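You operate a simulated robot arm through the tools that you are given. There is no shell and no other tool. Be economical: measure what you need, move in short steps, check, and stop when the job is done.

Carry out the task below with a simulated two-armed robot. There is one attempt and no reset: what you move stays moved.

Task
Put the small blue cone from the top of the side table on the top of the black-legged table. Pick up the small white cone from the top of the side table with one hand, pass it to the other hand and put it on the shelf of the side table. Put the label bundle labelled "firm" from the top of the side table on top of the brown tape roll there and the label bundle that says "soft" on top of the red tape roll there. Fetch the red test block and set it on the shelf under the roller track. Put the white roll on the plywood bench away on the top shelf of the spares rack. Take the foam block on the glass panel and put it away in the inside of the yellow bin. Stack the clear pot that says "foam" from the glass panel on top of the clear pot labelled "ball". Switch the green switch on. Shut the table drawer. Put one of the short black hoses from the bottom shelf of the spares rack on the shelf under the black-legged table. The order is free. Set down upright: label bundle, foam block.

It is judged by the outcome, as a careful person would: the job done as asked, and still so three seconds after it is handed in. It fails if anything else is knocked over, pushed out of place, dropped, spilled or broken.

Robot
Two 6-joint arms with two-finger parallel grippers on one trunk, on a base that drives. Base frame: it is fixed to the floor where the robot stands at the start and does not move with it; the origin is under the middle of the robot, x ahead of it, y to its left, z up. Lengths are in cm, angles in degrees, forces in N, time in s.
The left shoulder is at the start at [8, 21.6, 161], the right one opposite. With the tool pointing down near the work surface each hand reaches from about 10 to 30 cm from the robot's upright axis, wherever it stands, measured 20 degrees to its own side. Places, roughly: brown tape roll (8x8x5 cm) [100, 30, 90]; clear pot [-900, 250, 100]; foam block (15x6x7 cm) [-900, 240, 90]; green switch [-860, 240, 80]; inside of the yellow bin [-640, -90, 50]; label bundle [100, 50, 100]; red tape roll (8x8x5 cm) [100, 50, 90]; red test block [-150, 75, 75]; shelf of the side table [90, 40, 60]; shelf under the black-legged table [-440, -60, 30]; shelf under the roller track [70, -290, 30]; short black hose (6x6x15 cm) [-600, 40, 40]; small blue cone (6x6x13 cm) [50, 10, 90]; small white cone (6x6x13 cm) [50, 30, 90]; table drawer [-870, 310, 70]; top of the black-legged table [-440, -60, 80]; top shelf of the spares rack [-580, 30, 160]; white roll (6x6x17 cm) [-900, 200, 80]. Payload 3.43 kg a hand.
Tool frame (each hand has its own): the origin (TCP) lies between the finger pads and is the grasp point; the fingertips stand 3 cm ahead of it; z points along the fingers, y is the line along which they close. The gripper opens to 9.4 cm. The fingers are 2.8 cm wide and 1 cm thick; the gripper's body (5 by 9.6 cm) begins 5.5 cm behind the TCP.
Orientation is that of the tool frame in the base frame, as [roll, pitch, yaw] about the fixed x, y, z axes, in that order (R = Rz(yaw) Ry(pitch) Rx(roll)). With the fingers straight down and closing along the base's y, the tool's x points along the base's -x, its y along +y and its z along -z.

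Tools
- The arms move only by the tool play_rows. It takes "left_commands", "right_commands" or both (then of equal length, played together; a hand with none holds still); each is one flat list of numbers, 6 for each row, row after row: the shift along the base's x, y, z in units of 100 mm (1.0 is 100 mm), then the turn, a rotation vector about the base's x, y, z in units of 120 degrees (1.0 is 120 degrees). In form: [dx, dy, dz, rx, ry, rz, dx, dy, dz, rx, ry, rz, ...]. A call has 1 to 20 rows; each row is the pose to reach, as a shift and turn from the pose commanded when the call began. "left_jaw" and "right_jaw" are, for a hand that has rows, the closure, from 0 (fully open) to 1 (shut), set as the call begins (left out, the last holds). A call with a number of a shift or a turn outside -1 to 1 is refused whole. Rows are played at 5 a second. More than 5 cm and 8.6 degrees between two rows, or a gripper value outside its range, and nothing of the call is played. A pose out of reach is approached as far as the arm can. The call stops where the force on the tool passes 40 N (or 10 N more than at its start, if that is more) or the arm is blocked; 0.2 s more then pass. Each finger travels about 7.2 cm/s and halts on what it meets, pressing with about 37 N; the grip force reading is that of the motor and also rises with nothing between the fingers. The clock runs only during rows and for 0.2 s after the last one: add rows that repeat a pose to give the fingers time. It gives the time, the measured TCP pose, the force on the tool (base axes), the opening and the grip force at its end, in the units of the frame above (readings bear some noise), with the torque about the TCP (base axes, N m) and any sound that the robot's microphone picked up.
- Cameras (640 x 400 px; columns grow to the right, rows downward): "scene" is now at [8.39, 3.82, 175.52]; the picture's right is [0.55, -0.84, 0.00], its down [-0.73, -0.48, -0.50] and it looks along [0.41, 0.27, -0.87] (base axes); focal length 254 px, centre (320, 200). "left" rides on the left gripper at [7.6, -1.4, -10.3] in its tool frame; the picture's right is [0.18, 0.98, 0.00], its down [-0.75, 0.14, -0.64] and it looks along [-0.63, 0.12, 0.77] (tool axes); focal length 243 px, centre (320, 200). "right" rides on the right gripper at [7.6, 1.4, -10.3] in its tool frame; the picture's right is [-0.18, 0.98, 0.00], its down [-0.75, -0.14, -0.64] and it looks along [-0.63, -0.12, 0.77] (tool axes); focal length 243 px, centre (320, 200). There is no depth. A picture from a camera that has moved, and an enlarged one, comes with that camera's place and axes in the base frame and with its lens.
- snapshot(camera): a new picture of that camera. No time passes.
- raise_lower(by): slides the trunk up (or, below 0, down) by that many cm; the arms and the scene camera ride with it, the base frame stays. It gives what a move gives, with no picture.
- drive_base(legs): drives the robot by 1 to 6 legs, each [ahead, left, turn to the left] in cm, cm and degrees, along the robot's own axes; the way and the turn of a leg run together, so that a leg with both is an arc; at most 150 cm and 180 degrees a leg. The arms and the cameras ride along, it lands a little off, and it stops where it bumps. It gives what a move gives.
- head_to(pan, tilt): turns the head with the scene camera to pan (to the left, within 86 degrees either way) and tilt (down, from -29 to 69), counted from straight ahead of the robot. It gives what a move gives.
- inspect(camera, box): a new picture of the part [left, top, right, bottom] of that camera's present view, enlarged. No time passes.
- sign_off(): hands the job in; it is judged then, once.

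Go step by step. Nothing tells you exact positions but the pictures and the camera data: compare them with the known pose of the tool, close in by small moves and look again before you grip or let go. The budget is 535 turns and 320 pictures, counting those below and the enlarged ones. Unless the task says otherwise, let go and move clear before handing in, and close with one line.

The tools are called as name(argument=value, ...) on one line, values as JSON. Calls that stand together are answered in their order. play_rows: Moves the arms, as the interface text tells. Its arguments: {"type":"object","properties":{"left_commands":{"type":"array","items":{"type":"number"}},"left_jaw":{"type":"number"},"right_commands":{"type":"array","items":{"type":"number"}},"right_jaw":{"type":"number"}},"required":[]} The other tools are called the same way: raise_lower (by) slides the trunk up or down; drive_base (legs) drives the base; head_to (pan, tilt) turns the head that bears the scene camera; snapshot (camera) takes a picture; inspect (camera, box) takes an enlarged picture of a part of a camera's view; sign_off () hands the job in.

At the start:

```text
t: 0.0
left_ee_pos: [40.9, 43.83, 99.99]
left_ee_rot: [-180.0, 0.0, -180.0]
left_contact_force: [-0.9, 0.2, 0.5]
left_wrist_torque: [-0.02, -0.01, 0.0]
left_gripper_width: 9.4
left_grasp_force: 0.1
right_ee_pos: [59.18, 5.23, 115.62]
right_ee_rot: [-180.0, 0.0, -179.9]
right_contact_force: [0.8, -0.5, 0.0]
right_wrist_torque: [0.0, -0.03, -0.02]
right_gripper_width: 9.41
right_grasp_force: 0.1
trunk travel left (down, up): [-84.0, 0.0]
robot x, y, heading: [-0.08, -0.09, 0.3]
head pan, tilt: [33.2, 60.2]
```

scene: 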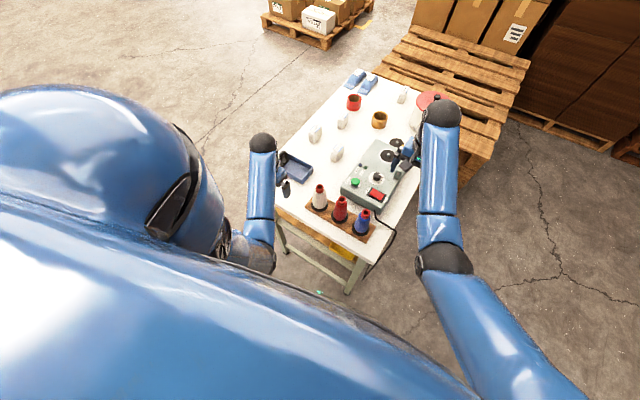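
right: 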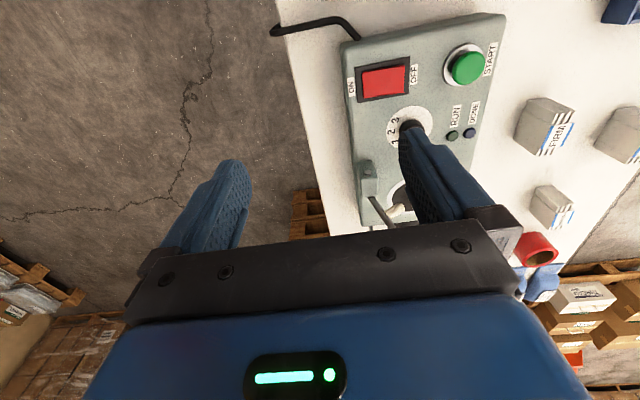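
left: 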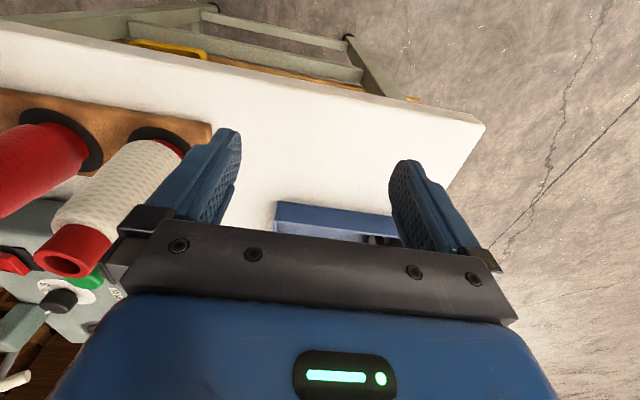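

I see the side table ahead with a cone rack (white, red, blue), a control box, label bundles and tape rolls. I start by looking closer.

inspect(camera="scene", box=[250, 60, 450, 185])

inspect(camera="scene", box=[240, 150, 440, 275])

inspect(camera="right", box=[480, 60, 640, 320])

```text
3.20 times, centred on (350, 122) of scene
camera zoom: at [8.39, 3.82, 175.52], right [0.55, -0.84, 0.0], down [-0.73, -0.48, -0.5], along [0.41, 0.27, -0.87], focal length 814 px, centre (224, 448)
```

zoom: 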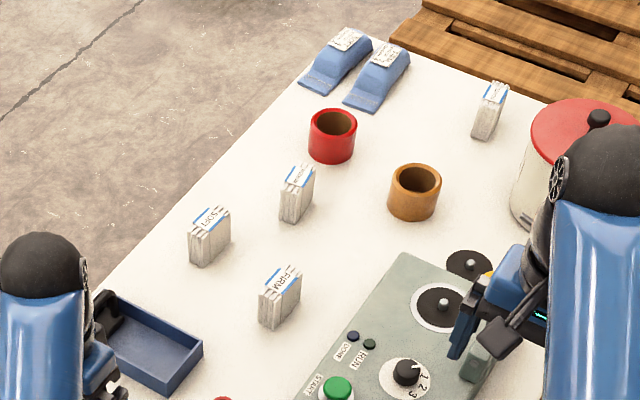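

```text
3.20 times, centred on (340, 212) of scene
camera zoom: at [8.39, 3.82, 175.52], right [0.55, -0.84, 0.0], down [-0.73, -0.48, -0.5], along [0.41, 0.27, -0.87], focal length 814 px, centre (256, 160)
```

zoom: 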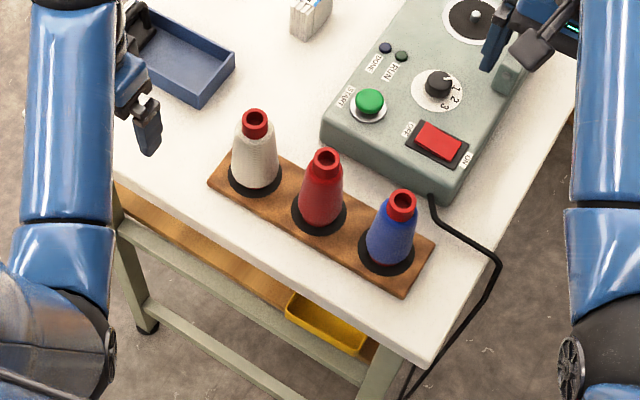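

```text
1.54 times, centred on (560, 190) of right
camera zoom: at [51.57, 6.75, 125.9], right [0.18, 0.98, 0.0], down [0.75, -0.14, 0.64], along [0.63, -0.12, -0.77], focal length 373 px, centre (-49, 215)
```

zoom: 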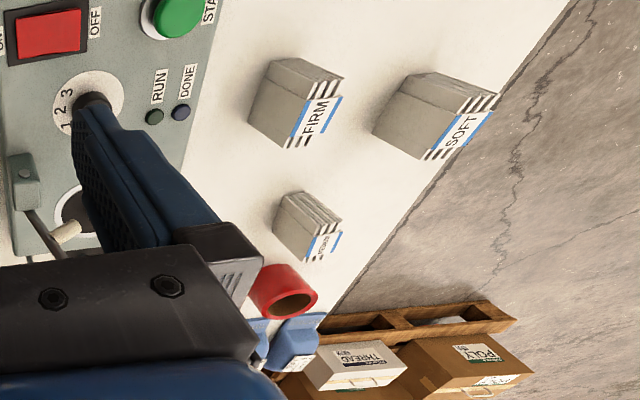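

The cones stand in a row near x≈48 (white y≈30, blue y≈11.7). I bring the left hand up over the white cone.

play_rows(left_commands=[0, 0, 0.4, 0, 0, 0, 0, 0, 0.8, 0, 0, 0, 0, 0, 1, 0, 0, 0, 0.35, -0.45, 1, 0, 0, 0, 0.69, -0.9, 1, 0, 0, 0], left_jaw=0.2)

snapshot(camera="left")

snapshot(camera="scene")

```text
refused: row 4 steps farther than a row can; nothing moved
```

```text
313 pictures are left
camera left: at [32.98, 42.54, 110.34], right [-0.18, 0.98, 0.0], down [0.75, 0.14, 0.64], along [0.63, 0.12, -0.77], focal length 243 px, centre (320, 200)
```

left: 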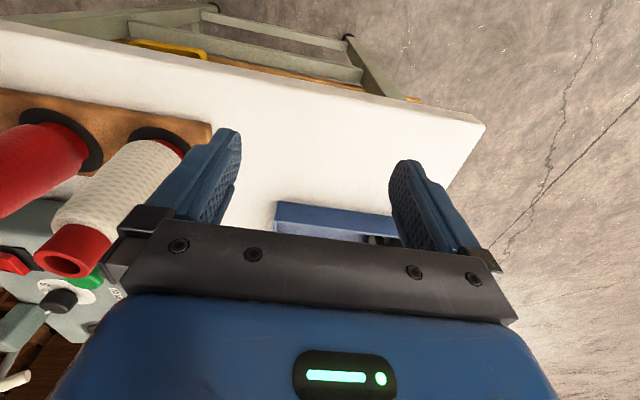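

```text
312 pictures are left
camera scene: at [8.39, 3.82, 175.52], right [0.55, -0.84, 0.0], down [-0.73, -0.48, -0.5], along [0.41, 0.27, -0.87], focal length 254 px, centre (320, 200)
```

scene: 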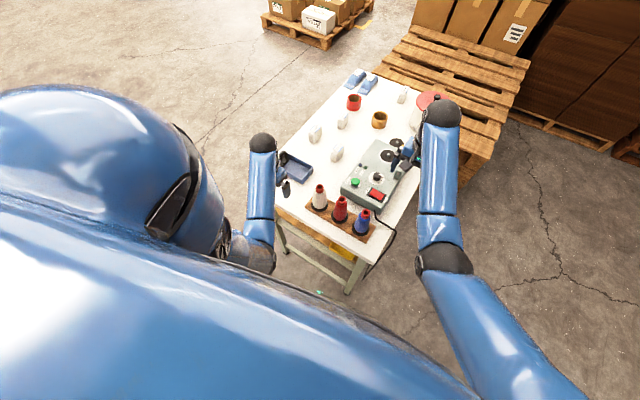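

The step was too long by a little; I use shorter rows.

play_rows(left_commands=[0, 0, 0.4, 0, 0, 0, 0, 0, 0.8, 0, 0, 0, 0, 0, 1, 0, 0, 0, 0.25, -0.33, 1, 0, 0, 0, 0.5, -0.66, 1, 0, 0, 0, 0.69, -1, 1, 0, 0, 0], left_jaw=0.2)

snapshot(camera="left")

```text
t: 1.4
left_ee_pos: [49.04, 33.93, 106.34]
left_ee_rot: [179.9, 0.1, -180.0]
left_contact_force: [-0.2, 0.1, -0.9]
left_wrist_torque: [0.01, 0.02, 0.02]
left_gripper_width: 7.5
left_grasp_force: 0.1
left hand out of reach, approached as far as the arm can: row 2, 3, 4, 5, 6
right_ee_pos: [59.41, 5.35, 115.5]
right_ee_rot: [180.0, -0.1, 180.0]
right_contact_force: [-0.1, 0.7, -0.2]
right_wrist_torque: [0.02, -0.01, -0.01]
right_gripper_width: 9.42
right_grasp_force: 0.2
trunk travel left (down, up): [-84.0, 0.0]
robot x, y, heading: [0.58, -0.01, -0.0]
head pan, tilt: [33.2, 60.2]
```

```text
311 pictures are left
camera left: at [41.2, 32.6, 116.67], right [-0.18, 0.98, 0.0], down [0.75, 0.14, 0.64], along [0.63, 0.12, -0.77], focal length 243 px, centre (320, 200)
```

left: 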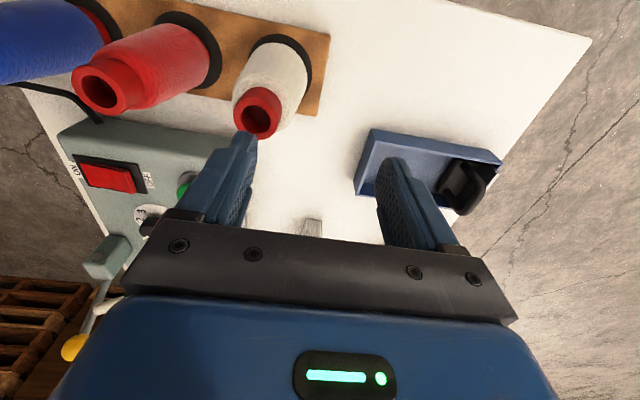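

The white cone's top is at about [48, 29.7, 100]. I move over it and check where the hand ends up.

play_rows(left_commands=[-0.05, -0.2, 0, 0, 0, 0, -0.1, -0.42, 0, 0, 0, 0])

snapshot(camera="left")

```text
t: 2.0
left_ee_pos: [48.2, 29.82, 105.77]
left_ee_rot: [179.9, 0.1, -180.0]
left_contact_force: [0.3, 0.3, 0.4]
left_wrist_torque: [0.04, 0.02, -0.02]
left_gripper_width: 7.51
left_grasp_force: 0.0
left hand out of reach, approached as far as the arm can: row 1, 2
right_ee_pos: [59.26, 5.03, 115.72]
right_ee_rot: [179.9, -0.1, -179.9]
right_contact_force: [-0.1, 0.0, 1.5]
right_wrist_torque: [0.04, 0.0, 0.0]
right_gripper_width: 9.41
right_grasp_force: 0.0
trunk travel left (down, up): [-84.0, 0.0]
robot x, y, heading: [-0.02, 0.11, -0.1]
head pan, tilt: [33.2, 60.2]
```

```text
310 pictures are left
camera left: at [40.36, 28.43, 116.12], right [-0.18, 0.98, 0.0], down [0.75, 0.14, 0.64], along [0.63, 0.12, -0.76], focal length 243 px, centre (320, 200)
```

left: 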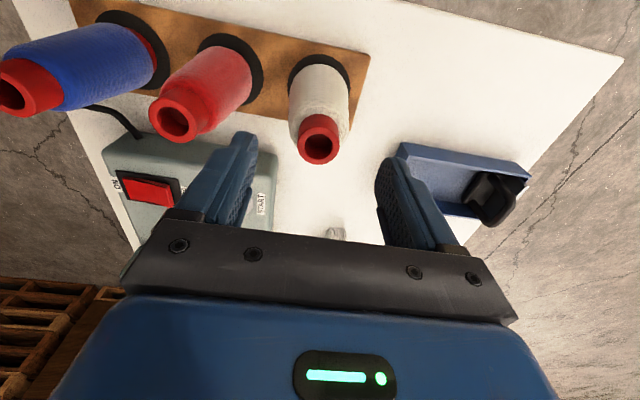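

The left hand is centred over the white cone. I go down and close on it.

play_rows(left_commands=[0, 0, -0.4, 0, 0, 0, 0, 0, -0.75, 0, 0, 0, 0, 0, -0.92, 0, 0, 0])

snapshot(camera="left")

inspect(camera="scene", box=[240, 150, 440, 275])

```text
t: 2.8
left_ee_pos: [48.14, 30.08, 96.44]
left_ee_rot: [-179.9, 0.0, -179.9]
left_contact_force: [0.1, -0.4, -0.7]
left_wrist_torque: [0.02, 0.02, -0.02]
left_gripper_width: 7.56
left_grasp_force: 0.1
right_ee_pos: [59.27, 5.24, 115.67]
right_ee_rot: [-180.0, 0.0, 179.9]
right_contact_force: [-0.2, -0.1, -0.5]
right_wrist_torque: [0.01, 0.02, 0.01]
right_gripper_width: 9.38
right_grasp_force: 0.1
trunk travel left (down, up): [-84.0, 0.0]
robot x, y, heading: [-0.25, -0.01, -0.2]
head pan, tilt: [33.2, 60.2]
```

```text
309 pictures are left
camera left: at [40.27, 28.77, 106.84], right [-0.18, 0.98, 0.0], down [0.75, 0.14, 0.64], along [0.63, 0.12, -0.77], focal length 243 px, centre (320, 200)
```

left: 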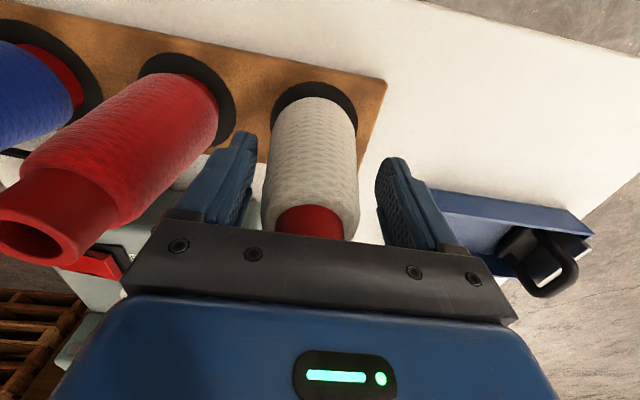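

```text
3.20 times, centred on (340, 212) of scene
camera zoom: at [8.41, 3.79, 175.52], right [0.55, -0.84, 0.0], down [-0.73, -0.48, -0.5], along [0.41, 0.27, -0.87], focal length 814 px, centre (256, 160)
```

zoom: 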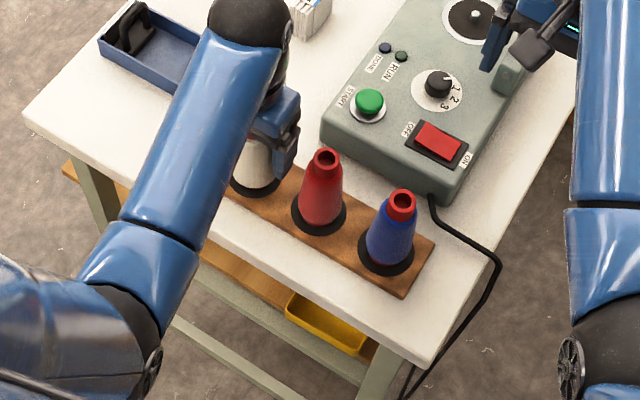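

The cone is between the fingers, so I close and then lift.

play_rows(left_commands=[0, 0, 0, 0, 0, 0, 0, 0, 0, 0, 0, 0, 0, 0, 0, 0, 0, 0, 0, 0, 0, 0, 0, 0, 0, 0, 0, 0, 0, 0], left_jaw=1)

play_rows(left_commands=[0, 0, 0.3, 0, 0, 0, 0, 0, 0.6, 0, 0, 0, 0, 0, 0.85, 0, 0, 0])

snapshot(camera="left")

snapshot(camera="scene")

```text
t: 4.0
left_ee_pos: [48.18, 30.04, 96.47]
left_ee_rot: [-180.0, 0.0, -180.0]
left_contact_force: [0.1, -0.5, -1.0]
left_wrist_torque: [0.03, -0.02, 0.0]
left_gripper_width: 4.82
left_grasp_force: 37.3
right_ee_pos: [59.2, 5.3, 115.71]
right_ee_rot: [179.9, -0.1, 180.0]
right_contact_force: [-0.5, 0.3, -0.1]
right_wrist_torque: [-0.03, 0.01, -0.01]
right_gripper_width: 9.41
right_grasp_force: 0.0
trunk travel left (down, up): [-84.0, 0.0]
robot x, y, heading: [0.12, 0.16, -0.2]
head pan, tilt: [33.2, 60.2]
```

```text
t: 4.8
left_ee_pos: [48.11, 30.23, 105.12]
left_ee_rot: [-179.9, 0.0, 179.9]
left_contact_force: [-0.1, 0.9, -1.7]
left_wrist_torque: [0.01, 0.0, 0.02]
left_gripper_width: 4.79
left_grasp_force: 36.7
right_ee_pos: [59.26, 5.26, 115.63]
right_ee_rot: [-179.9, 0.0, -180.0]
right_contact_force: [-0.4, 0.6, 0.6]
right_wrist_torque: [0.0, 0.0, -0.03]
right_gripper_width: 9.39
right_grasp_force: 0.0
trunk travel left (down, up): [-84.0, 0.0]
robot x, y, heading: [0.16, -0.1, -0.3]
head pan, tilt: [33.2, 60.2]
```

```text
307 pictures are left
camera left: at [40.32, 28.81, 115.42], right [-0.18, 0.98, 0.0], down [0.75, 0.14, 0.64], along [0.63, 0.12, -0.77], focal length 243 px, centre (320, 200)
```

left: 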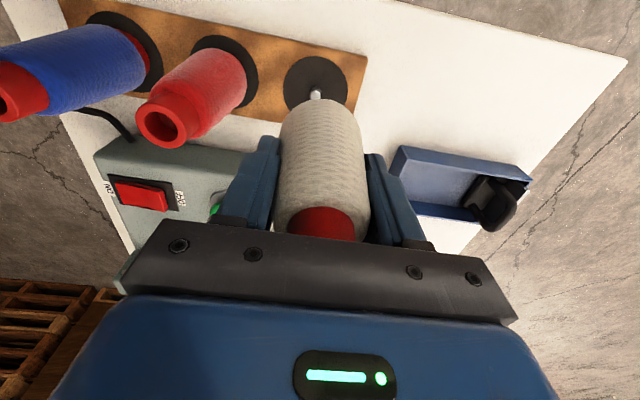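

```text
306 pictures are left
camera scene: at [8.44, 3.83, 175.51], right [0.55, -0.84, 0.0], down [-0.73, -0.48, -0.5], along [0.41, 0.27, -0.87], focal length 254 px, centre (320, 200)
```

scene: 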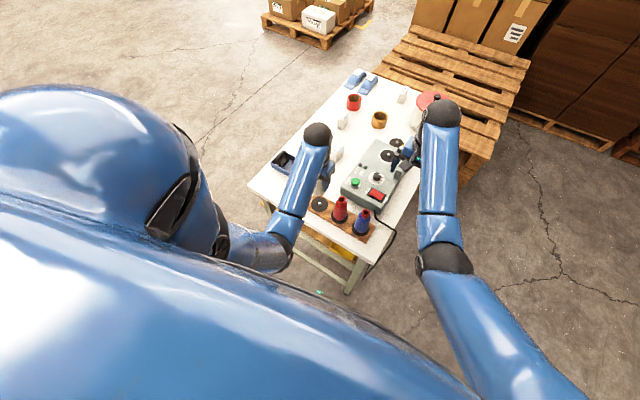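

The peg shows under the lifted cone; I check whether the cone is clear of it.

inspect(camera="scene", box=[280, 160, 380, 222])

inspect(camera="left", box=[260, 40, 380, 115])

```text
6.40 times, centred on (330, 191) of scene
camera zoom: at [8.44, 3.83, 175.51], right [0.55, -0.84, 0.0], down [-0.73, -0.48, -0.5], along [0.41, 0.27, -0.87], focal length 1628 px, centre (256, 258)
```

zoom: 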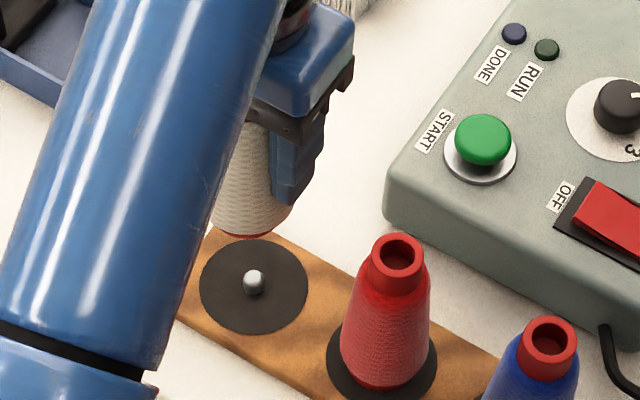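

```text
5.33 times, centred on (320, 78) of left
camera zoom: at [40.32, 28.81, 115.42], right [-0.18, 0.98, 0.0], down [0.75, 0.14, 0.64], along [0.63, 0.12, -0.77], focal length 1294 px, centre (320, 853)
```

zoom: 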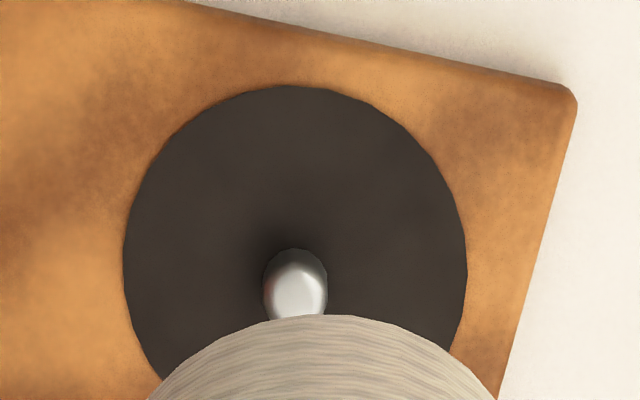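

The peg is short and the cone is clear of it. I bring the cone back over the table's front edge for the handover, and turn the right hand to point left and slightly down.

play_rows(left_commands=[-0.4, 0, 0, 0, 0, 0, -0.8, 0, 0, 0, 0, 0, -1, -0.2, 0, 0, 0, 0, -1, -0.6, 0, 0, 0, 0])

play_rows(right_commands=[-0.1, 0, 0, 0, 0, 0.065, -0.2, 0, 0, 0, 0, 0.13, -0.3, 0, 0, 0, 0, 0.195, -0.4, 0, 0, 0, 0, 0.26, -0.5, 0, 0, 0, 0, 0.325, -0.6, 0, 0, 0, 0, 0.39, -0.7, 0, 0, 0, 0, 0.455, -0.8, 0, 0, 0, 0, 0.52, -0.9, 0, 0, 0, 0, 0.585, -1, 0, 0, 0, 0, 0.65, -1, 0, 0, 0, 0, 0.7, -1, 0, 0, 0, 0, 0.75])

```text
t: 5.8
left_ee_pos: [38.03, 24.08, 104.14]
left_ee_rot: [179.8, 0.2, -180.0]
left_contact_force: [0.1, -0.3, -0.8]
left_wrist_torque: [0.02, -0.02, 0.0]
left_gripper_width: 4.8
left_grasp_force: 36.7
left hand out of reach, approached as far as the arm can: row 1, 2, 3, 4
right_ee_pos: [59.42, 5.05, 115.68]
right_ee_rot: [-179.9, -0.2, -180.0]
right_contact_force: [-0.9, 0.1, 0.0]
right_wrist_torque: [0.01, -0.01, 0.02]
right_gripper_width: 9.39
right_grasp_force: 0.1
trunk travel left (down, up): [-84.0, 0.0]
robot x, y, heading: [0.1, 0.08, 0.2]
head pan, tilt: [33.2, 60.2]
```

```text
t: 8.4
left_ee_pos: [38.06, 24.26, 104.24]
left_ee_rot: [-180.0, 0.2, 179.9]
left_contact_force: [0.5, -0.5, -1.3]
left_wrist_torque: [-0.01, 0.01, 0.01]
left_gripper_width: 4.77
left_grasp_force: 37.3
right_ee_pos: [51.58, 7.01, 111.37]
right_ee_rot: [-180.0, 0.1, -89.9]
right_contact_force: [-0.1, 0.6, 0.5]
right_wrist_torque: [0.02, -0.04, -0.02]
right_gripper_width: 9.37
right_grasp_force: 0.1
right hand out of reach, approached as far as the arm can: row 2, 3, 4, 5, 6, 7, 8, 9, 10, 11, 12
trunk travel left (down, up): [-84.0, 0.0]
robot x, y, heading: [0.02, 0.05, 0.2]
head pan, tilt: [33.2, 60.2]
```

Both hands are under a height ceiling but the orientation is fine. Next I tilt the right hand by 50° and bring it to the pre-approach point.

play_rows(right_commands=[-0.15, 0, 0, 0.06, 0, 0, -0.3, 0, 0, 0.12, 0, 0, -0.45, 0, 0, 0.18, 0, 0, -0.6, 0, -0.1, 0.24, 0, 0, -0.75, 0, -0.2, 0.3, 0, 0, -0.9, 0.2, -0.3, 0.36, 0, 0, -1, 0.4, -0.4, 0.4167, 0, 0])

snapshot(camera="right")

snapshot(camera="scene")

```text
t: 10.0
left_ee_pos: [38.02, 24.08, 104.27]
left_ee_rot: [-180.0, 0.1, 179.9]
left_contact_force: [0.4, -0.1, -1.5]
left_wrist_torque: [-0.02, 0.0, 0.0]
left_gripper_width: 4.78
left_grasp_force: 37.2
right_ee_pos: [41.85, 10.96, 107.11]
right_ee_rot: [-180.0, 50.2, -90.0]
right_contact_force: [-0.3, 0.9, -0.4]
right_wrist_torque: [0.02, 0.02, 0.01]
right_gripper_width: 9.38
right_grasp_force: 0.0
trunk travel left (down, up): [-84.0, 0.0]
robot x, y, heading: [-0.08, -0.12, 0.1]
head pan, tilt: [33.2, 60.2]
```

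```text
303 pictures are left
camera right: at [40.41, -1.67, 107.91], right [-0.98, 0.12, 0.14], down [0.14, -0.01, 0.99], along [0.12, 0.99, -0.01], focal length 243 px, centre (320, 200)
```

right: 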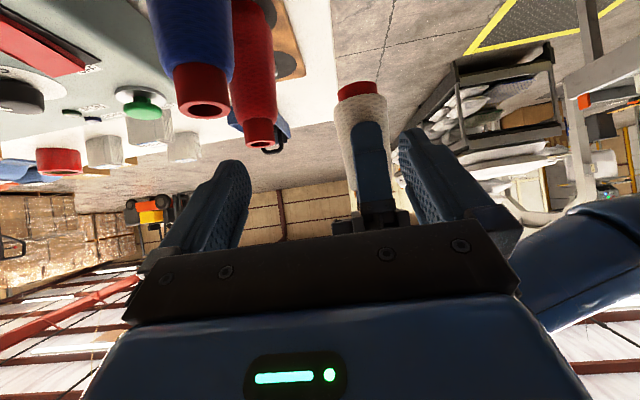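

```text
302 pictures are left
camera scene: at [8.39, 3.9, 175.52], right [0.55, -0.84, 0.0], down [-0.73, -0.48, -0.5], along [0.41, 0.27, -0.87], focal length 254 px, centre (320, 200)
```

scene: 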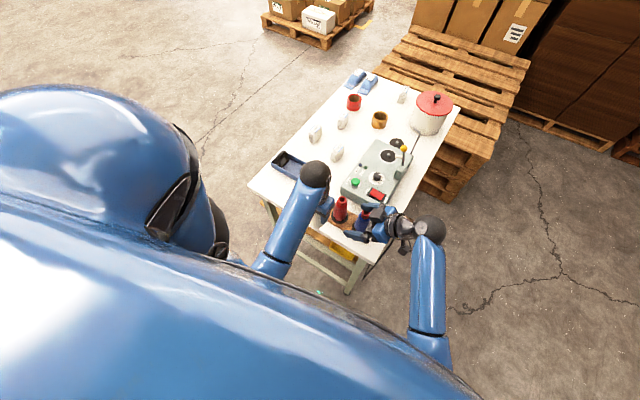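

The white cone hangs at about [38, 24], with its base at z≈96.7. I line up in x and come in along the finger direction.

play_rows(right_commands=[-0.385, 0, 0, 0, 0, 0, -0.385, 0.3, -0.18, 0, 0, 0, -0.385, 0.6, -0.37, 0, 0, 0])

snapshot(camera="right")

snapshot(camera="left")

```text
t: 10.8
left_ee_pos: [38.28, 24.31, 104.05]
left_ee_rot: [-179.9, 0.1, -179.9]
left_contact_force: [1.1, 0.6, -1.0]
left_wrist_torque: [-0.03, 0.0, 0.01]
left_gripper_width: 4.8
left_grasp_force: 37.2
right_ee_pos: [38.23, 17.21, 103.34]
right_ee_rot: [179.9, 50.0, -90.1]
right_contact_force: [-0.1, 0.1, 0.1]
right_wrist_torque: [-0.02, 0.02, 0.0]
right_gripper_width: 9.39
right_grasp_force: 0.1
trunk travel left (down, up): [-84.0, 0.0]
robot x, y, heading: [0.14, 0.29, 0.1]
head pan, tilt: [33.2, 60.2]
```

```text
301 pictures are left
camera right: at [36.75, 4.45, 104.07], right [-0.98, 0.12, 0.14], down [0.14, -0.01, 0.99], along [0.12, 0.99, -0.01], focal length 243 px, centre (320, 200)
```

right: 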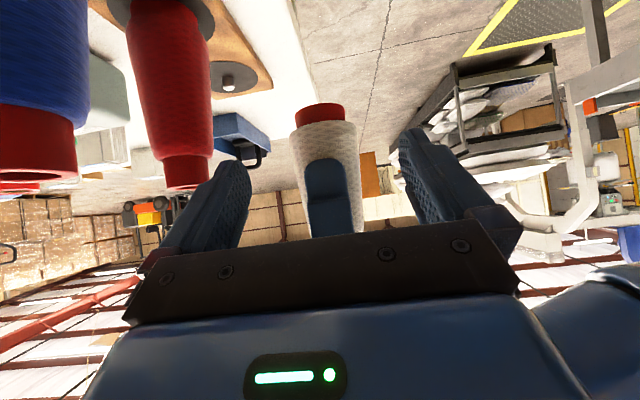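

```text
300 pictures are left
camera left: at [30.39, 22.96, 114.42], right [-0.18, 0.98, 0.0], down [0.75, 0.14, 0.64], along [0.63, 0.12, -0.77], focal length 243 px, centre (320, 200)
```

left: 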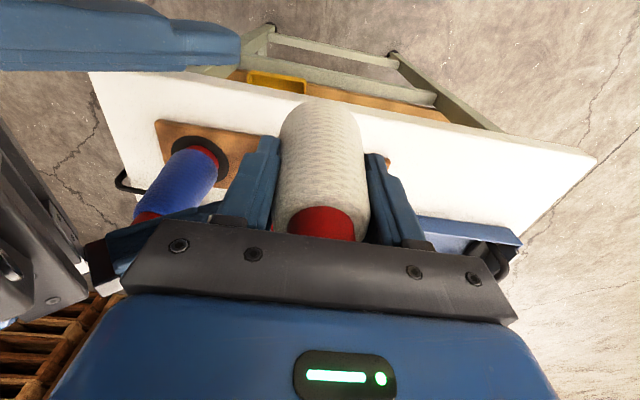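

Aligned. I advance the last 5 cm, then close the right hand.

play_rows(right_commands=[0, 0.2, -0.13, 0, 0, 0, 0, 0.38, -0.25, 0, 0, 0, 0, 0.53, -0.34, 0, 0, 0])

snapshot(camera="right")

```text
t: 11.6
left_ee_pos: [38.11, 24.37, 104.06]
left_ee_rot: [179.7, 0.2, -179.7]
left_contact_force: [5.6, 25.0, -12.2]
left_wrist_torque: [-0.4, 0.17, 0.11]
left_gripper_width: 4.75
left_grasp_force: 37.3
right_ee_pos: [38.0, 22.16, 99.91]
right_ee_rot: [-180.0, 50.0, -90.1]
right_contact_force: [-5.7, -24.0, 11.8]
right_wrist_torque: [1.61, -0.38, -0.01]
right_gripper_width: 9.4
right_grasp_force: 0.0
trunk travel left (down, up): [-84.0, 0.0]
robot x, y, heading: [0.12, 0.47, -0.2]
head pan, tilt: [33.2, 60.2]
```

```text
299 pictures are left
camera right: at [36.57, 9.5, 100.69], right [-0.98, 0.12, 0.14], down [0.14, -0.01, 0.99], along [0.12, 0.99, -0.01], focal length 243 px, centre (320, 200)
```

right: 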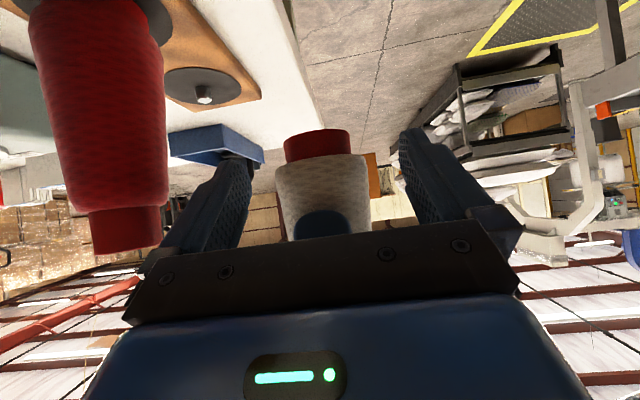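

The left finger is touching the right palm, so I back off 0.8 cm before closing.

play_rows(right_commands=[0, -0.07, 0.02, 0, 0, 0, 0, -0.08, 0.02, 0, 0, 0])

```text
t: 12.2
left_ee_pos: [38.07, 24.12, 104.07]
left_ee_rot: [-180.0, 0.3, 179.9]
left_contact_force: [-0.6, -0.2, -1.7]
left_wrist_torque: [0.02, -0.01, 0.02]
left_gripper_width: 4.76
left_grasp_force: 37.2
right_ee_pos: [37.94, 21.55, 100.3]
right_ee_rot: [179.9, 49.9, -90.0]
right_contact_force: [-0.7, 0.4, 0.1]
right_wrist_torque: [0.02, 0.0, -0.01]
right_gripper_width: 9.39
right_grasp_force: 0.1
trunk travel left (down, up): [-84.0, 0.0]
robot x, y, heading: [0.04, 0.32, -0.0]
head pan, tilt: [33.2, 60.2]
```

The fingers would only just reach the cone's axis at this tilt, so I flatten the right hand by 10° and then advance further.

play_rows(right_commands=[0, -0.15, 0, 0.042, 0, 0, 0, -0.15, -0.04, 0.0833, 0, 0, 0, 0.02, -0.07, 0.0833, 0, 0, 0, 0.13, -0.1, 0.0833, 0, 0])

snapshot(camera="right")

```text
t: 13.2
left_ee_pos: [38.17, 24.19, 104.05]
left_ee_rot: [-180.0, 0.2, -180.0]
left_contact_force: [-0.2, 0.5, -2.7]
left_wrist_torque: [0.03, 0.03, 0.03]
left_gripper_width: 4.74
left_grasp_force: 37.2
right_ee_pos: [37.86, 22.79, 99.35]
right_ee_rot: [179.8, 60.1, -90.1]
right_contact_force: [-0.3, -0.1, 0.0]
right_wrist_torque: [-0.02, 0.02, 0.0]
right_gripper_width: 9.39
right_grasp_force: 0.0
trunk travel left (down, up): [-84.0, 0.0]
robot x, y, heading: [0.01, -0.2, 0.2]
head pan, tilt: [33.2, 60.2]
```

```text
298 pictures are left
camera right: at [36.47, 10.2, 97.78], right [-0.98, 0.09, 0.16], down [0.14, -0.18, 0.97], along [0.12, 0.98, 0.16], focal length 243 px, centre (320, 200)
```

right: 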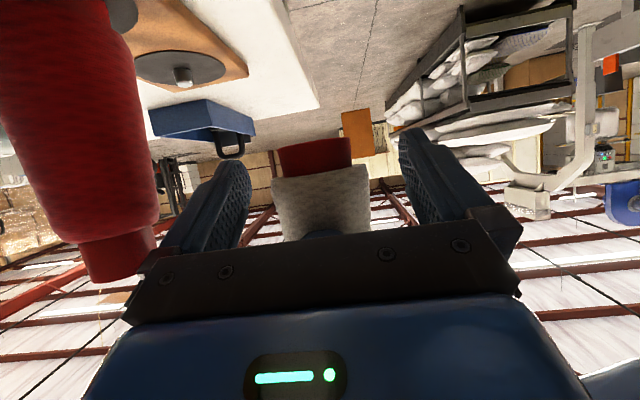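

Good, no contact now. I advance 0.3 cm and close the right hand.

play_rows(right_commands=[0.02, 0.03, 0, 0, 0, 0, 0.02, 0.03, 0, 0, 0, 0, 0.02, 0.03, 0, 0, 0, 0, 0.02, 0.03, 0, 0, 0, 0, 0.02, 0.03, 0, 0, 0, 0, 0.02, 0.03, 0, 0, 0, 0], right_jaw=1)

snapshot(camera="right")

```text
t: 14.6
left_ee_pos: [38.13, 24.09, 104.25]
left_ee_rot: [179.9, 0.3, 180.0]
left_contact_force: [4.6, 0.5, -2.9]
left_wrist_torque: [0.04, -0.12, 0.14]
left_gripper_width: 4.76
left_grasp_force: 37.2
right_ee_pos: [38.03, 23.03, 99.29]
right_ee_rot: [-180.0, 60.0, -90.0]
right_contact_force: [-4.5, 0.1, 1.5]
right_wrist_torque: [-0.01, -0.06, -0.09]
right_gripper_width: 5.37
right_grasp_force: 36.9
trunk travel left (down, up): [-84.0, 0.0]
robot x, y, heading: [0.1, 0.41, -0.2]
head pan, tilt: [33.2, 60.2]
```

```text
297 pictures are left
camera right: at [36.62, 10.43, 97.77], right [-0.98, 0.09, 0.16], down [0.14, -0.18, 0.97], along [0.12, 0.98, 0.16], focal length 243 px, centre (320, 200)
```

right: 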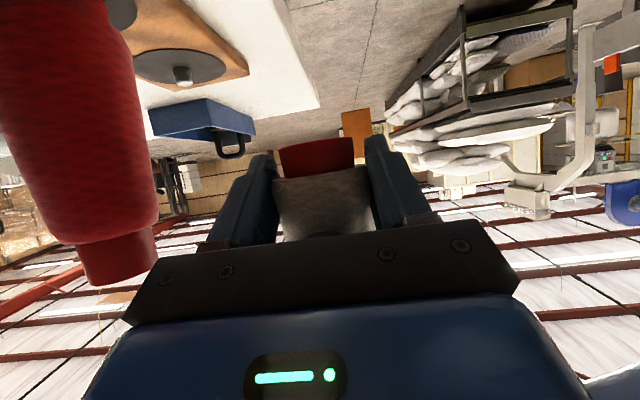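

The right hand holds the cone. I open the left hand and move it straight up (or away if it is at its ceiling).

play_rows(left_commands=[0, 0, 0, 0, 0, 0, 0, 0, 0, 0, 0, 0, 0, 0, 0, 0, 0, 0, 0, 0, 0, 0, 0, 0], left_jaw=0)

snapshot(camera="left")

```text
t: 15.1
left_ee_pos: [37.99, 24.75, 104.22]
left_ee_rot: [179.1, 0.1, -179.1]
left_contact_force: [5.4, 43.2, -13.3]
left_wrist_torque: [-0.18, -0.06, -0.22]
left_gripper_width: 6.98
left_grasp_force: 0.1
right_ee_pos: [38.2, 22.72, 98.94]
right_ee_rot: [179.7, 59.8, -90.6]
right_contact_force: [-5.2, -42.7, 11.8]
right_wrist_torque: [2.59, -0.24, 0.4]
right_gripper_width: 5.41
right_grasp_force: 36.8
trunk travel left (down, up): [-84.0, 0.0]
robot x, y, heading: [-0.15, 0.09, -0.1]
head pan, tilt: [33.2, 60.2]
stopped in row 2 (left hand): the force on the tool passed its limit at 46 N (the readings are from after the stop); the commanded pose is now the measured one
```

```text
296 pictures are left
camera left: at [30.23, 23.12, 114.38], right [-0.2, 0.98, 0.02], down [0.75, 0.14, 0.65], along [0.63, 0.14, -0.76], focal length 243 px, centre (320, 200)
```

left: 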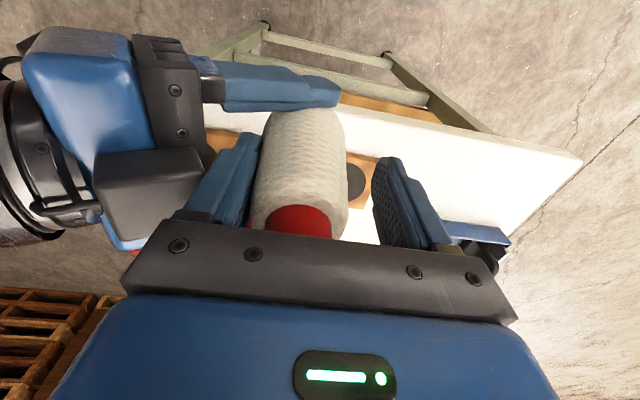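

The opening left finger presses on the right palm. I set it slightly narrower and shift the left hand to +y to be centred.

play_rows(left_commands=[0, 0.02, 0, 0, 0, 0, 0, 0.03, 0, 0, 0, 0, 0, 0.03, 0, 0, 0, 0], left_jaw=0.34)

snapshot(camera="left")

```text
t: 15.9
left_ee_pos: [38.05, 24.7, 104.2]
left_ee_rot: [179.7, 0.3, -179.6]
left_contact_force: [0.7, -3.1, 2.0]
left_wrist_torque: [-0.13, 0.04, 0.03]
left_gripper_width: 6.38
left_grasp_force: 1.6
right_ee_pos: [38.22, 22.81, 99.19]
right_ee_rot: [179.9, 59.9, -90.3]
right_contact_force: [-1.0, 2.8, -1.2]
right_wrist_torque: [-0.08, -0.04, 0.01]
right_gripper_width: 5.41
right_grasp_force: 36.9
trunk travel left (down, up): [-84.0, 0.0]
robot x, y, heading: [-0.41, 0.05, -0.3]
head pan, tilt: [33.2, 60.2]
```

```text
295 pictures are left
camera left: at [30.2, 23.23, 114.47], right [-0.19, 0.98, 0.01], down [0.75, 0.14, 0.65], along [0.63, 0.13, -0.76], focal length 243 px, centre (320, 200)
```

left: 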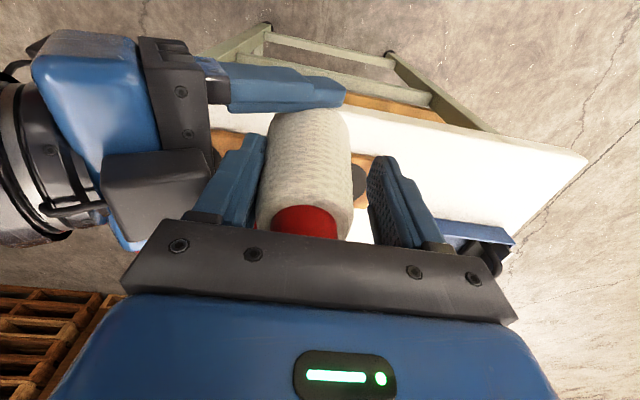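

The left hand can't rise further, so I lower the right hand with the cone by 6 cm out of the left fingers.

play_rows(right_commands=[0, 0, -0.2, 0, 0, 0, 0, 0, -0.4, 0, 0, 0, 0, 0, -0.6, 0, 0, 0])

snapshot(camera="left")

```text
t: 16.7
left_ee_pos: [38.11, 24.9, 104.19]
left_ee_rot: [179.5, 0.1, -179.5]
left_contact_force: [-0.7, 0.4, -0.3]
left_wrist_torque: [-0.02, -0.01, 0.01]
left_gripper_width: 6.21
left_grasp_force: 0.0
right_ee_pos: [38.24, 22.88, 92.99]
right_ee_rot: [179.9, 59.9, -90.4]
right_contact_force: [-0.5, 0.3, 0.2]
right_wrist_torque: [0.01, -0.02, -0.02]
right_gripper_width: 5.39
right_grasp_force: 36.9
trunk travel left (down, up): [-84.0, 0.0]
robot x, y, heading: [0.14, -0.17, 0.3]
head pan, tilt: [33.2, 60.2]
```

```text
294 pictures are left
camera left: at [30.22, 23.27, 114.45], right [-0.19, 0.98, 0.01], down [0.75, 0.14, 0.65], along [0.63, 0.13, -0.76], focal length 243 px, centre (320, 200)
```

left: 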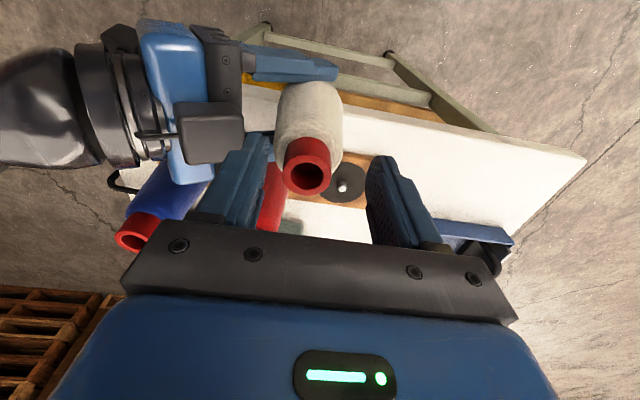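

The cone is free of the left hand. I back the base 25 cm so both hands are clear of the table.

drive_base(legs=[[-25, 0, 0]])

head_to(pan=10, tilt=50)

snapshot(camera="scene")

```text
t: 18.5
left_ee_pos: [13.08, 24.58, 104.04]
left_ee_rot: [179.5, 0.1, -179.7]
left_contact_force: [0.9, -0.8, 0.4]
left_wrist_torque: [-0.01, 0.01, 0.0]
left_gripper_width: 6.19
left_grasp_force: 0.0
right_ee_pos: [13.17, 22.87, 93.03]
right_ee_rot: [179.5, 59.8, -90.8]
right_contact_force: [1.4, -1.3, 0.1]
right_wrist_torque: [-0.02, 0.05, 0.04]
right_gripper_width: 5.4
right_grasp_force: 36.9
trunk travel left (down, up): [-84.0, 0.0]
robot x, y, heading: [-25.43, -0.08, 0.1]
head pan, tilt: [33.2, 60.2]
```

```text
t: 19.4
left_ee_pos: [12.7, 24.64, 104.17]
left_ee_rot: [179.6, 0.2, -179.7]
left_contact_force: [0.2, 0.5, 0.6]
left_wrist_torque: [0.01, -0.03, 0.02]
left_gripper_width: 6.19
left_grasp_force: 0.0
right_ee_pos: [12.85, 22.86, 93.14]
right_ee_rot: [180.0, 60.0, -90.5]
right_contact_force: [-0.4, 0.2, 0.5]
right_wrist_torque: [-0.02, 0.01, -0.01]
right_gripper_width: 5.39
right_grasp_force: 37.4
trunk travel left (down, up): [-84.0, 0.0]
robot x, y, heading: [-25.54, 0.08, -0.0]
head pan, tilt: [10.0, 50.0]
```

```text
293 pictures are left
camera scene: at [-15.12, 1.55, 176.81], right [0.17, -0.99, 0.0], down [-0.75, -0.13, -0.64], along [0.63, 0.11, -0.77], focal length 254 px, centre (320, 200)
```

scene: 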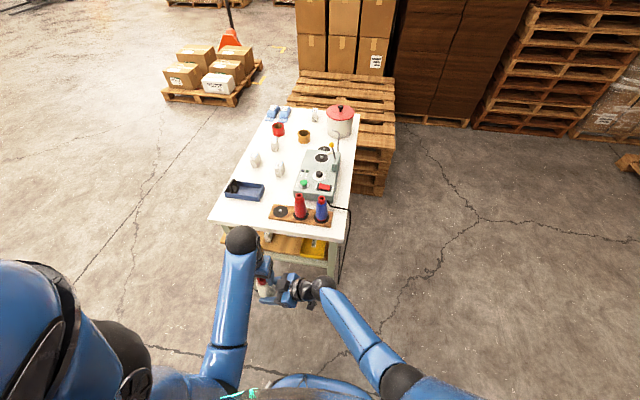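

Both hands are clear. I swing the right hand (with the cone) to point forward and move the left hand aside.

play_rows(right_commands=[0, -0.2, 0, 0, 0, 0, 0, -0.4, 0, 0, 0, -0.06, 0, -0.6, 0, 0, 0, -0.12, 0.05, -0.7, 0, 0, 0, -0.18, 0.1, -0.8, 0, 0, 0, -0.24, 0.15, -0.9, 0, 0, 0, -0.3, 0.2, -1, 0, 0, 0, -0.36, 0.2, -1, 0, 0, 0, -0.42, 0.2, -1, 0, 0, 0, -0.48, 0.2, -1, 0, 0, 0, -0.54, 0.2, -1, 0, 0, 0, -0.6, 0.2, -1, 0, 0, 0, -0.66, 0.2, -1, 0, 0, 0, -0.72, 0.2, -1, 0, 0, 0, -0.75], left_commands=[0, 0.2, 0, 0, 0, 0, 0, 0.4, 0, 0, 0, 0, 0, 0.6, 0, 0, 0, 0, 0, 0.8, 0, 0, 0, 0, 0, 1, 0, 0, 0, 0, 0, 1, 0, 0, 0, 0, 0, 1, 0, 0, 0, 0, 0, 1, 0, 0, 0, 0, 0, 1, 0, 0, 0, 0, 0, 1, 0, 0, 0, 0, 0, 1, 0, 0, 0, 0, 0, 1, 0, 0, 0, 0, 0, 1, 0, 0, 0, 0, 0, 1, 0, 0, 0, 0])

inspect(camera="scene", box=[200, 180, 380, 293])

```text
t: 22.6
left_ee_pos: [12.52, 34.68, 103.94]
left_ee_rot: [179.5, 0.1, -179.7]
left_contact_force: [-0.4, -0.2, -0.7]
left_wrist_torque: [0.01, 0.02, 0.01]
left_gripper_width: 6.19
left_grasp_force: 0.0
right_ee_pos: [14.66, 5.21, 89.05]
right_ee_rot: [-170.4, 57.4, -176.5]
right_contact_force: [0.2, -1.2, -1.1]
right_wrist_torque: [-0.01, 0.09, 0.02]
right_gripper_width: 5.17
right_grasp_force: 37.0
trunk travel left (down, up): [-84.0, 0.0]
robot x, y, heading: [-25.29, 0.44, -0.1]
head pan, tilt: [10.0, 50.0]
stopped in row 14 (right hand): the arm was blocked; the commanded pose is now the measured one
```

```text
3.54 times, centred on (290, 236) of scene
camera zoom: at [-14.97, 1.57, 176.64], right [0.17, -0.99, 0.0], down [-0.75, -0.13, -0.64], along [0.63, 0.11, -0.77], focal length 900 px, centre (426, 71)
```

zoom: 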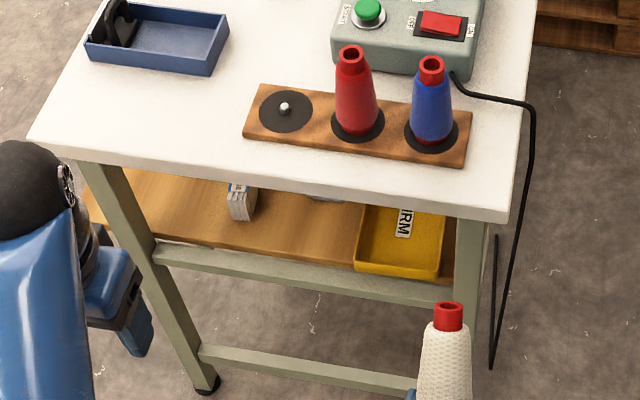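

The right arm hit a wrist/joint limit near the end, but nearly reached the pose. The shelf has a free spot around [51, 30]; I lower the trunk and look again from lower down.

raise_lower(by=-45)

head_to(pan=10, tilt=35)

snapshot(camera="scene")

snapshot(camera="right")

```text
refused: -45 is not a number from -40 to 40
```

```text
t: 23.4
left_ee_pos: [12.69, 34.74, 103.9]
left_ee_rot: [179.5, 0.2, -179.8]
left_contact_force: [-0.2, -0.2, -0.1]
left_wrist_torque: [0.01, 0.04, 0.0]
left_gripper_width: 6.2
left_grasp_force: 0.1
right_ee_pos: [14.39, 5.13, 88.73]
right_ee_rot: [-170.2, 57.3, -176.2]
right_contact_force: [-0.5, 0.3, -1.7]
right_wrist_torque: [0.0, 0.05, 0.0]
right_gripper_width: 5.2
right_grasp_force: 36.9
trunk travel left (down, up): [-84.0, 0.0]
robot x, y, heading: [-25.79, 0.01, -0.2]
head pan, tilt: [10.0, 35.0]
```

```text
291 pictures are left
camera scene: at [-13.9, 1.7, 178.84], right [0.17, -0.99, 0.0], down [-0.57, -0.1, -0.82], along [0.81, 0.14, -0.57], focal length 254 px, centre (320, 200)
```

scene: 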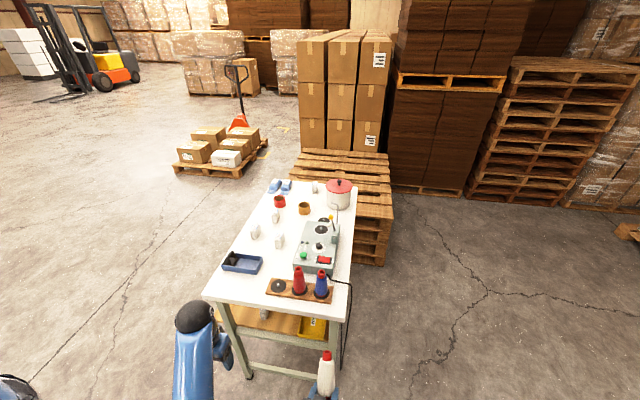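

```text
290 pictures are left
camera right: at [1.85, 7.45, 87.68], right [0.17, 0.98, 0.06], down [-0.14, -0.04, 0.99], along [0.97, -0.18, 0.13], focal length 243 px, centre (320, 200)
```

right: 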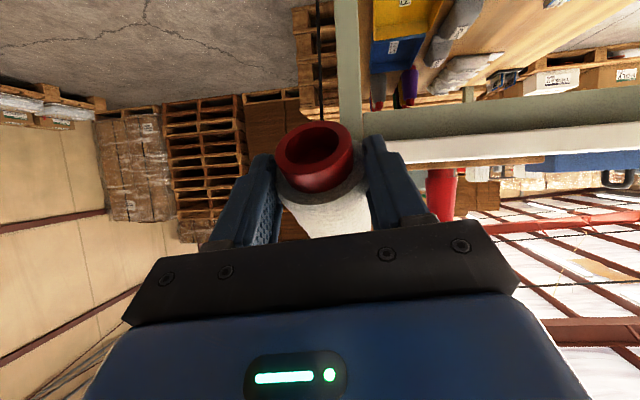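

The cone has rotated in the grip. I look closer to measure its tilt.

head_to(pan=0, tilt=65)

snapshot(camera="scene")

snapshot(camera="left")

```text
t: 24.3
left_ee_pos: [12.71, 34.63, 104.06]
left_ee_rot: [179.5, 0.1, -179.8]
left_contact_force: [-0.3, -0.7, -0.4]
left_wrist_torque: [-0.03, 0.01, -0.05]
left_gripper_width: 6.2
left_grasp_force: 0.0
right_ee_pos: [14.55, 5.15, 88.93]
right_ee_rot: [-170.2, 57.4, -176.3]
right_contact_force: [-0.8, -0.3, -1.3]
right_wrist_torque: [-0.01, 0.05, 0.02]
right_gripper_width: 5.19
right_grasp_force: 36.7
trunk travel left (down, up): [-84.0, 0.0]
robot x, y, heading: [-25.58, 0.11, -0.1]
head pan, tilt: [0.0, 65.0]
```

```text
289 pictures are left
camera scene: at [-16.5, 0.18, 174.97], right [0.0, -1.0, 0.0], down [-0.91, 0.0, -0.42], along [0.42, 0.0, -0.91], focal length 254 px, centre (320, 200)
```

scene: 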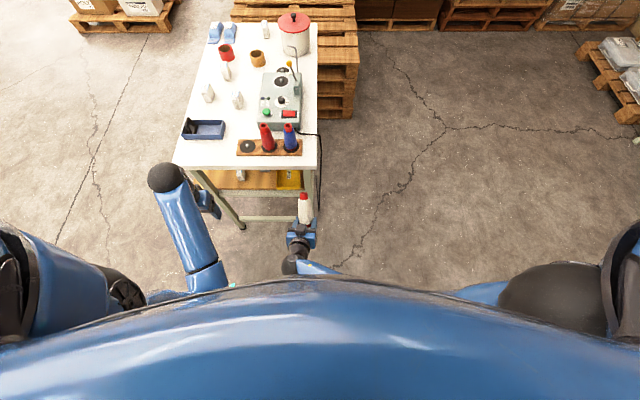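

```text
288 pictures are left
camera left: at [4.75, 33.16, 114.48], right [-0.19, 0.98, 0.01], down [0.75, 0.14, 0.65], along [0.63, 0.13, -0.76], focal length 243 px, centre (320, 200)
```

left: 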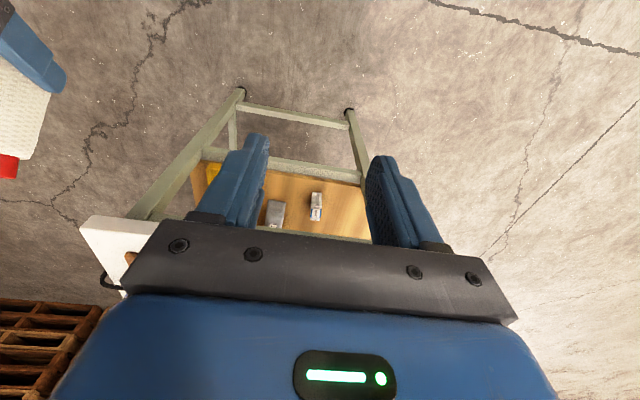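

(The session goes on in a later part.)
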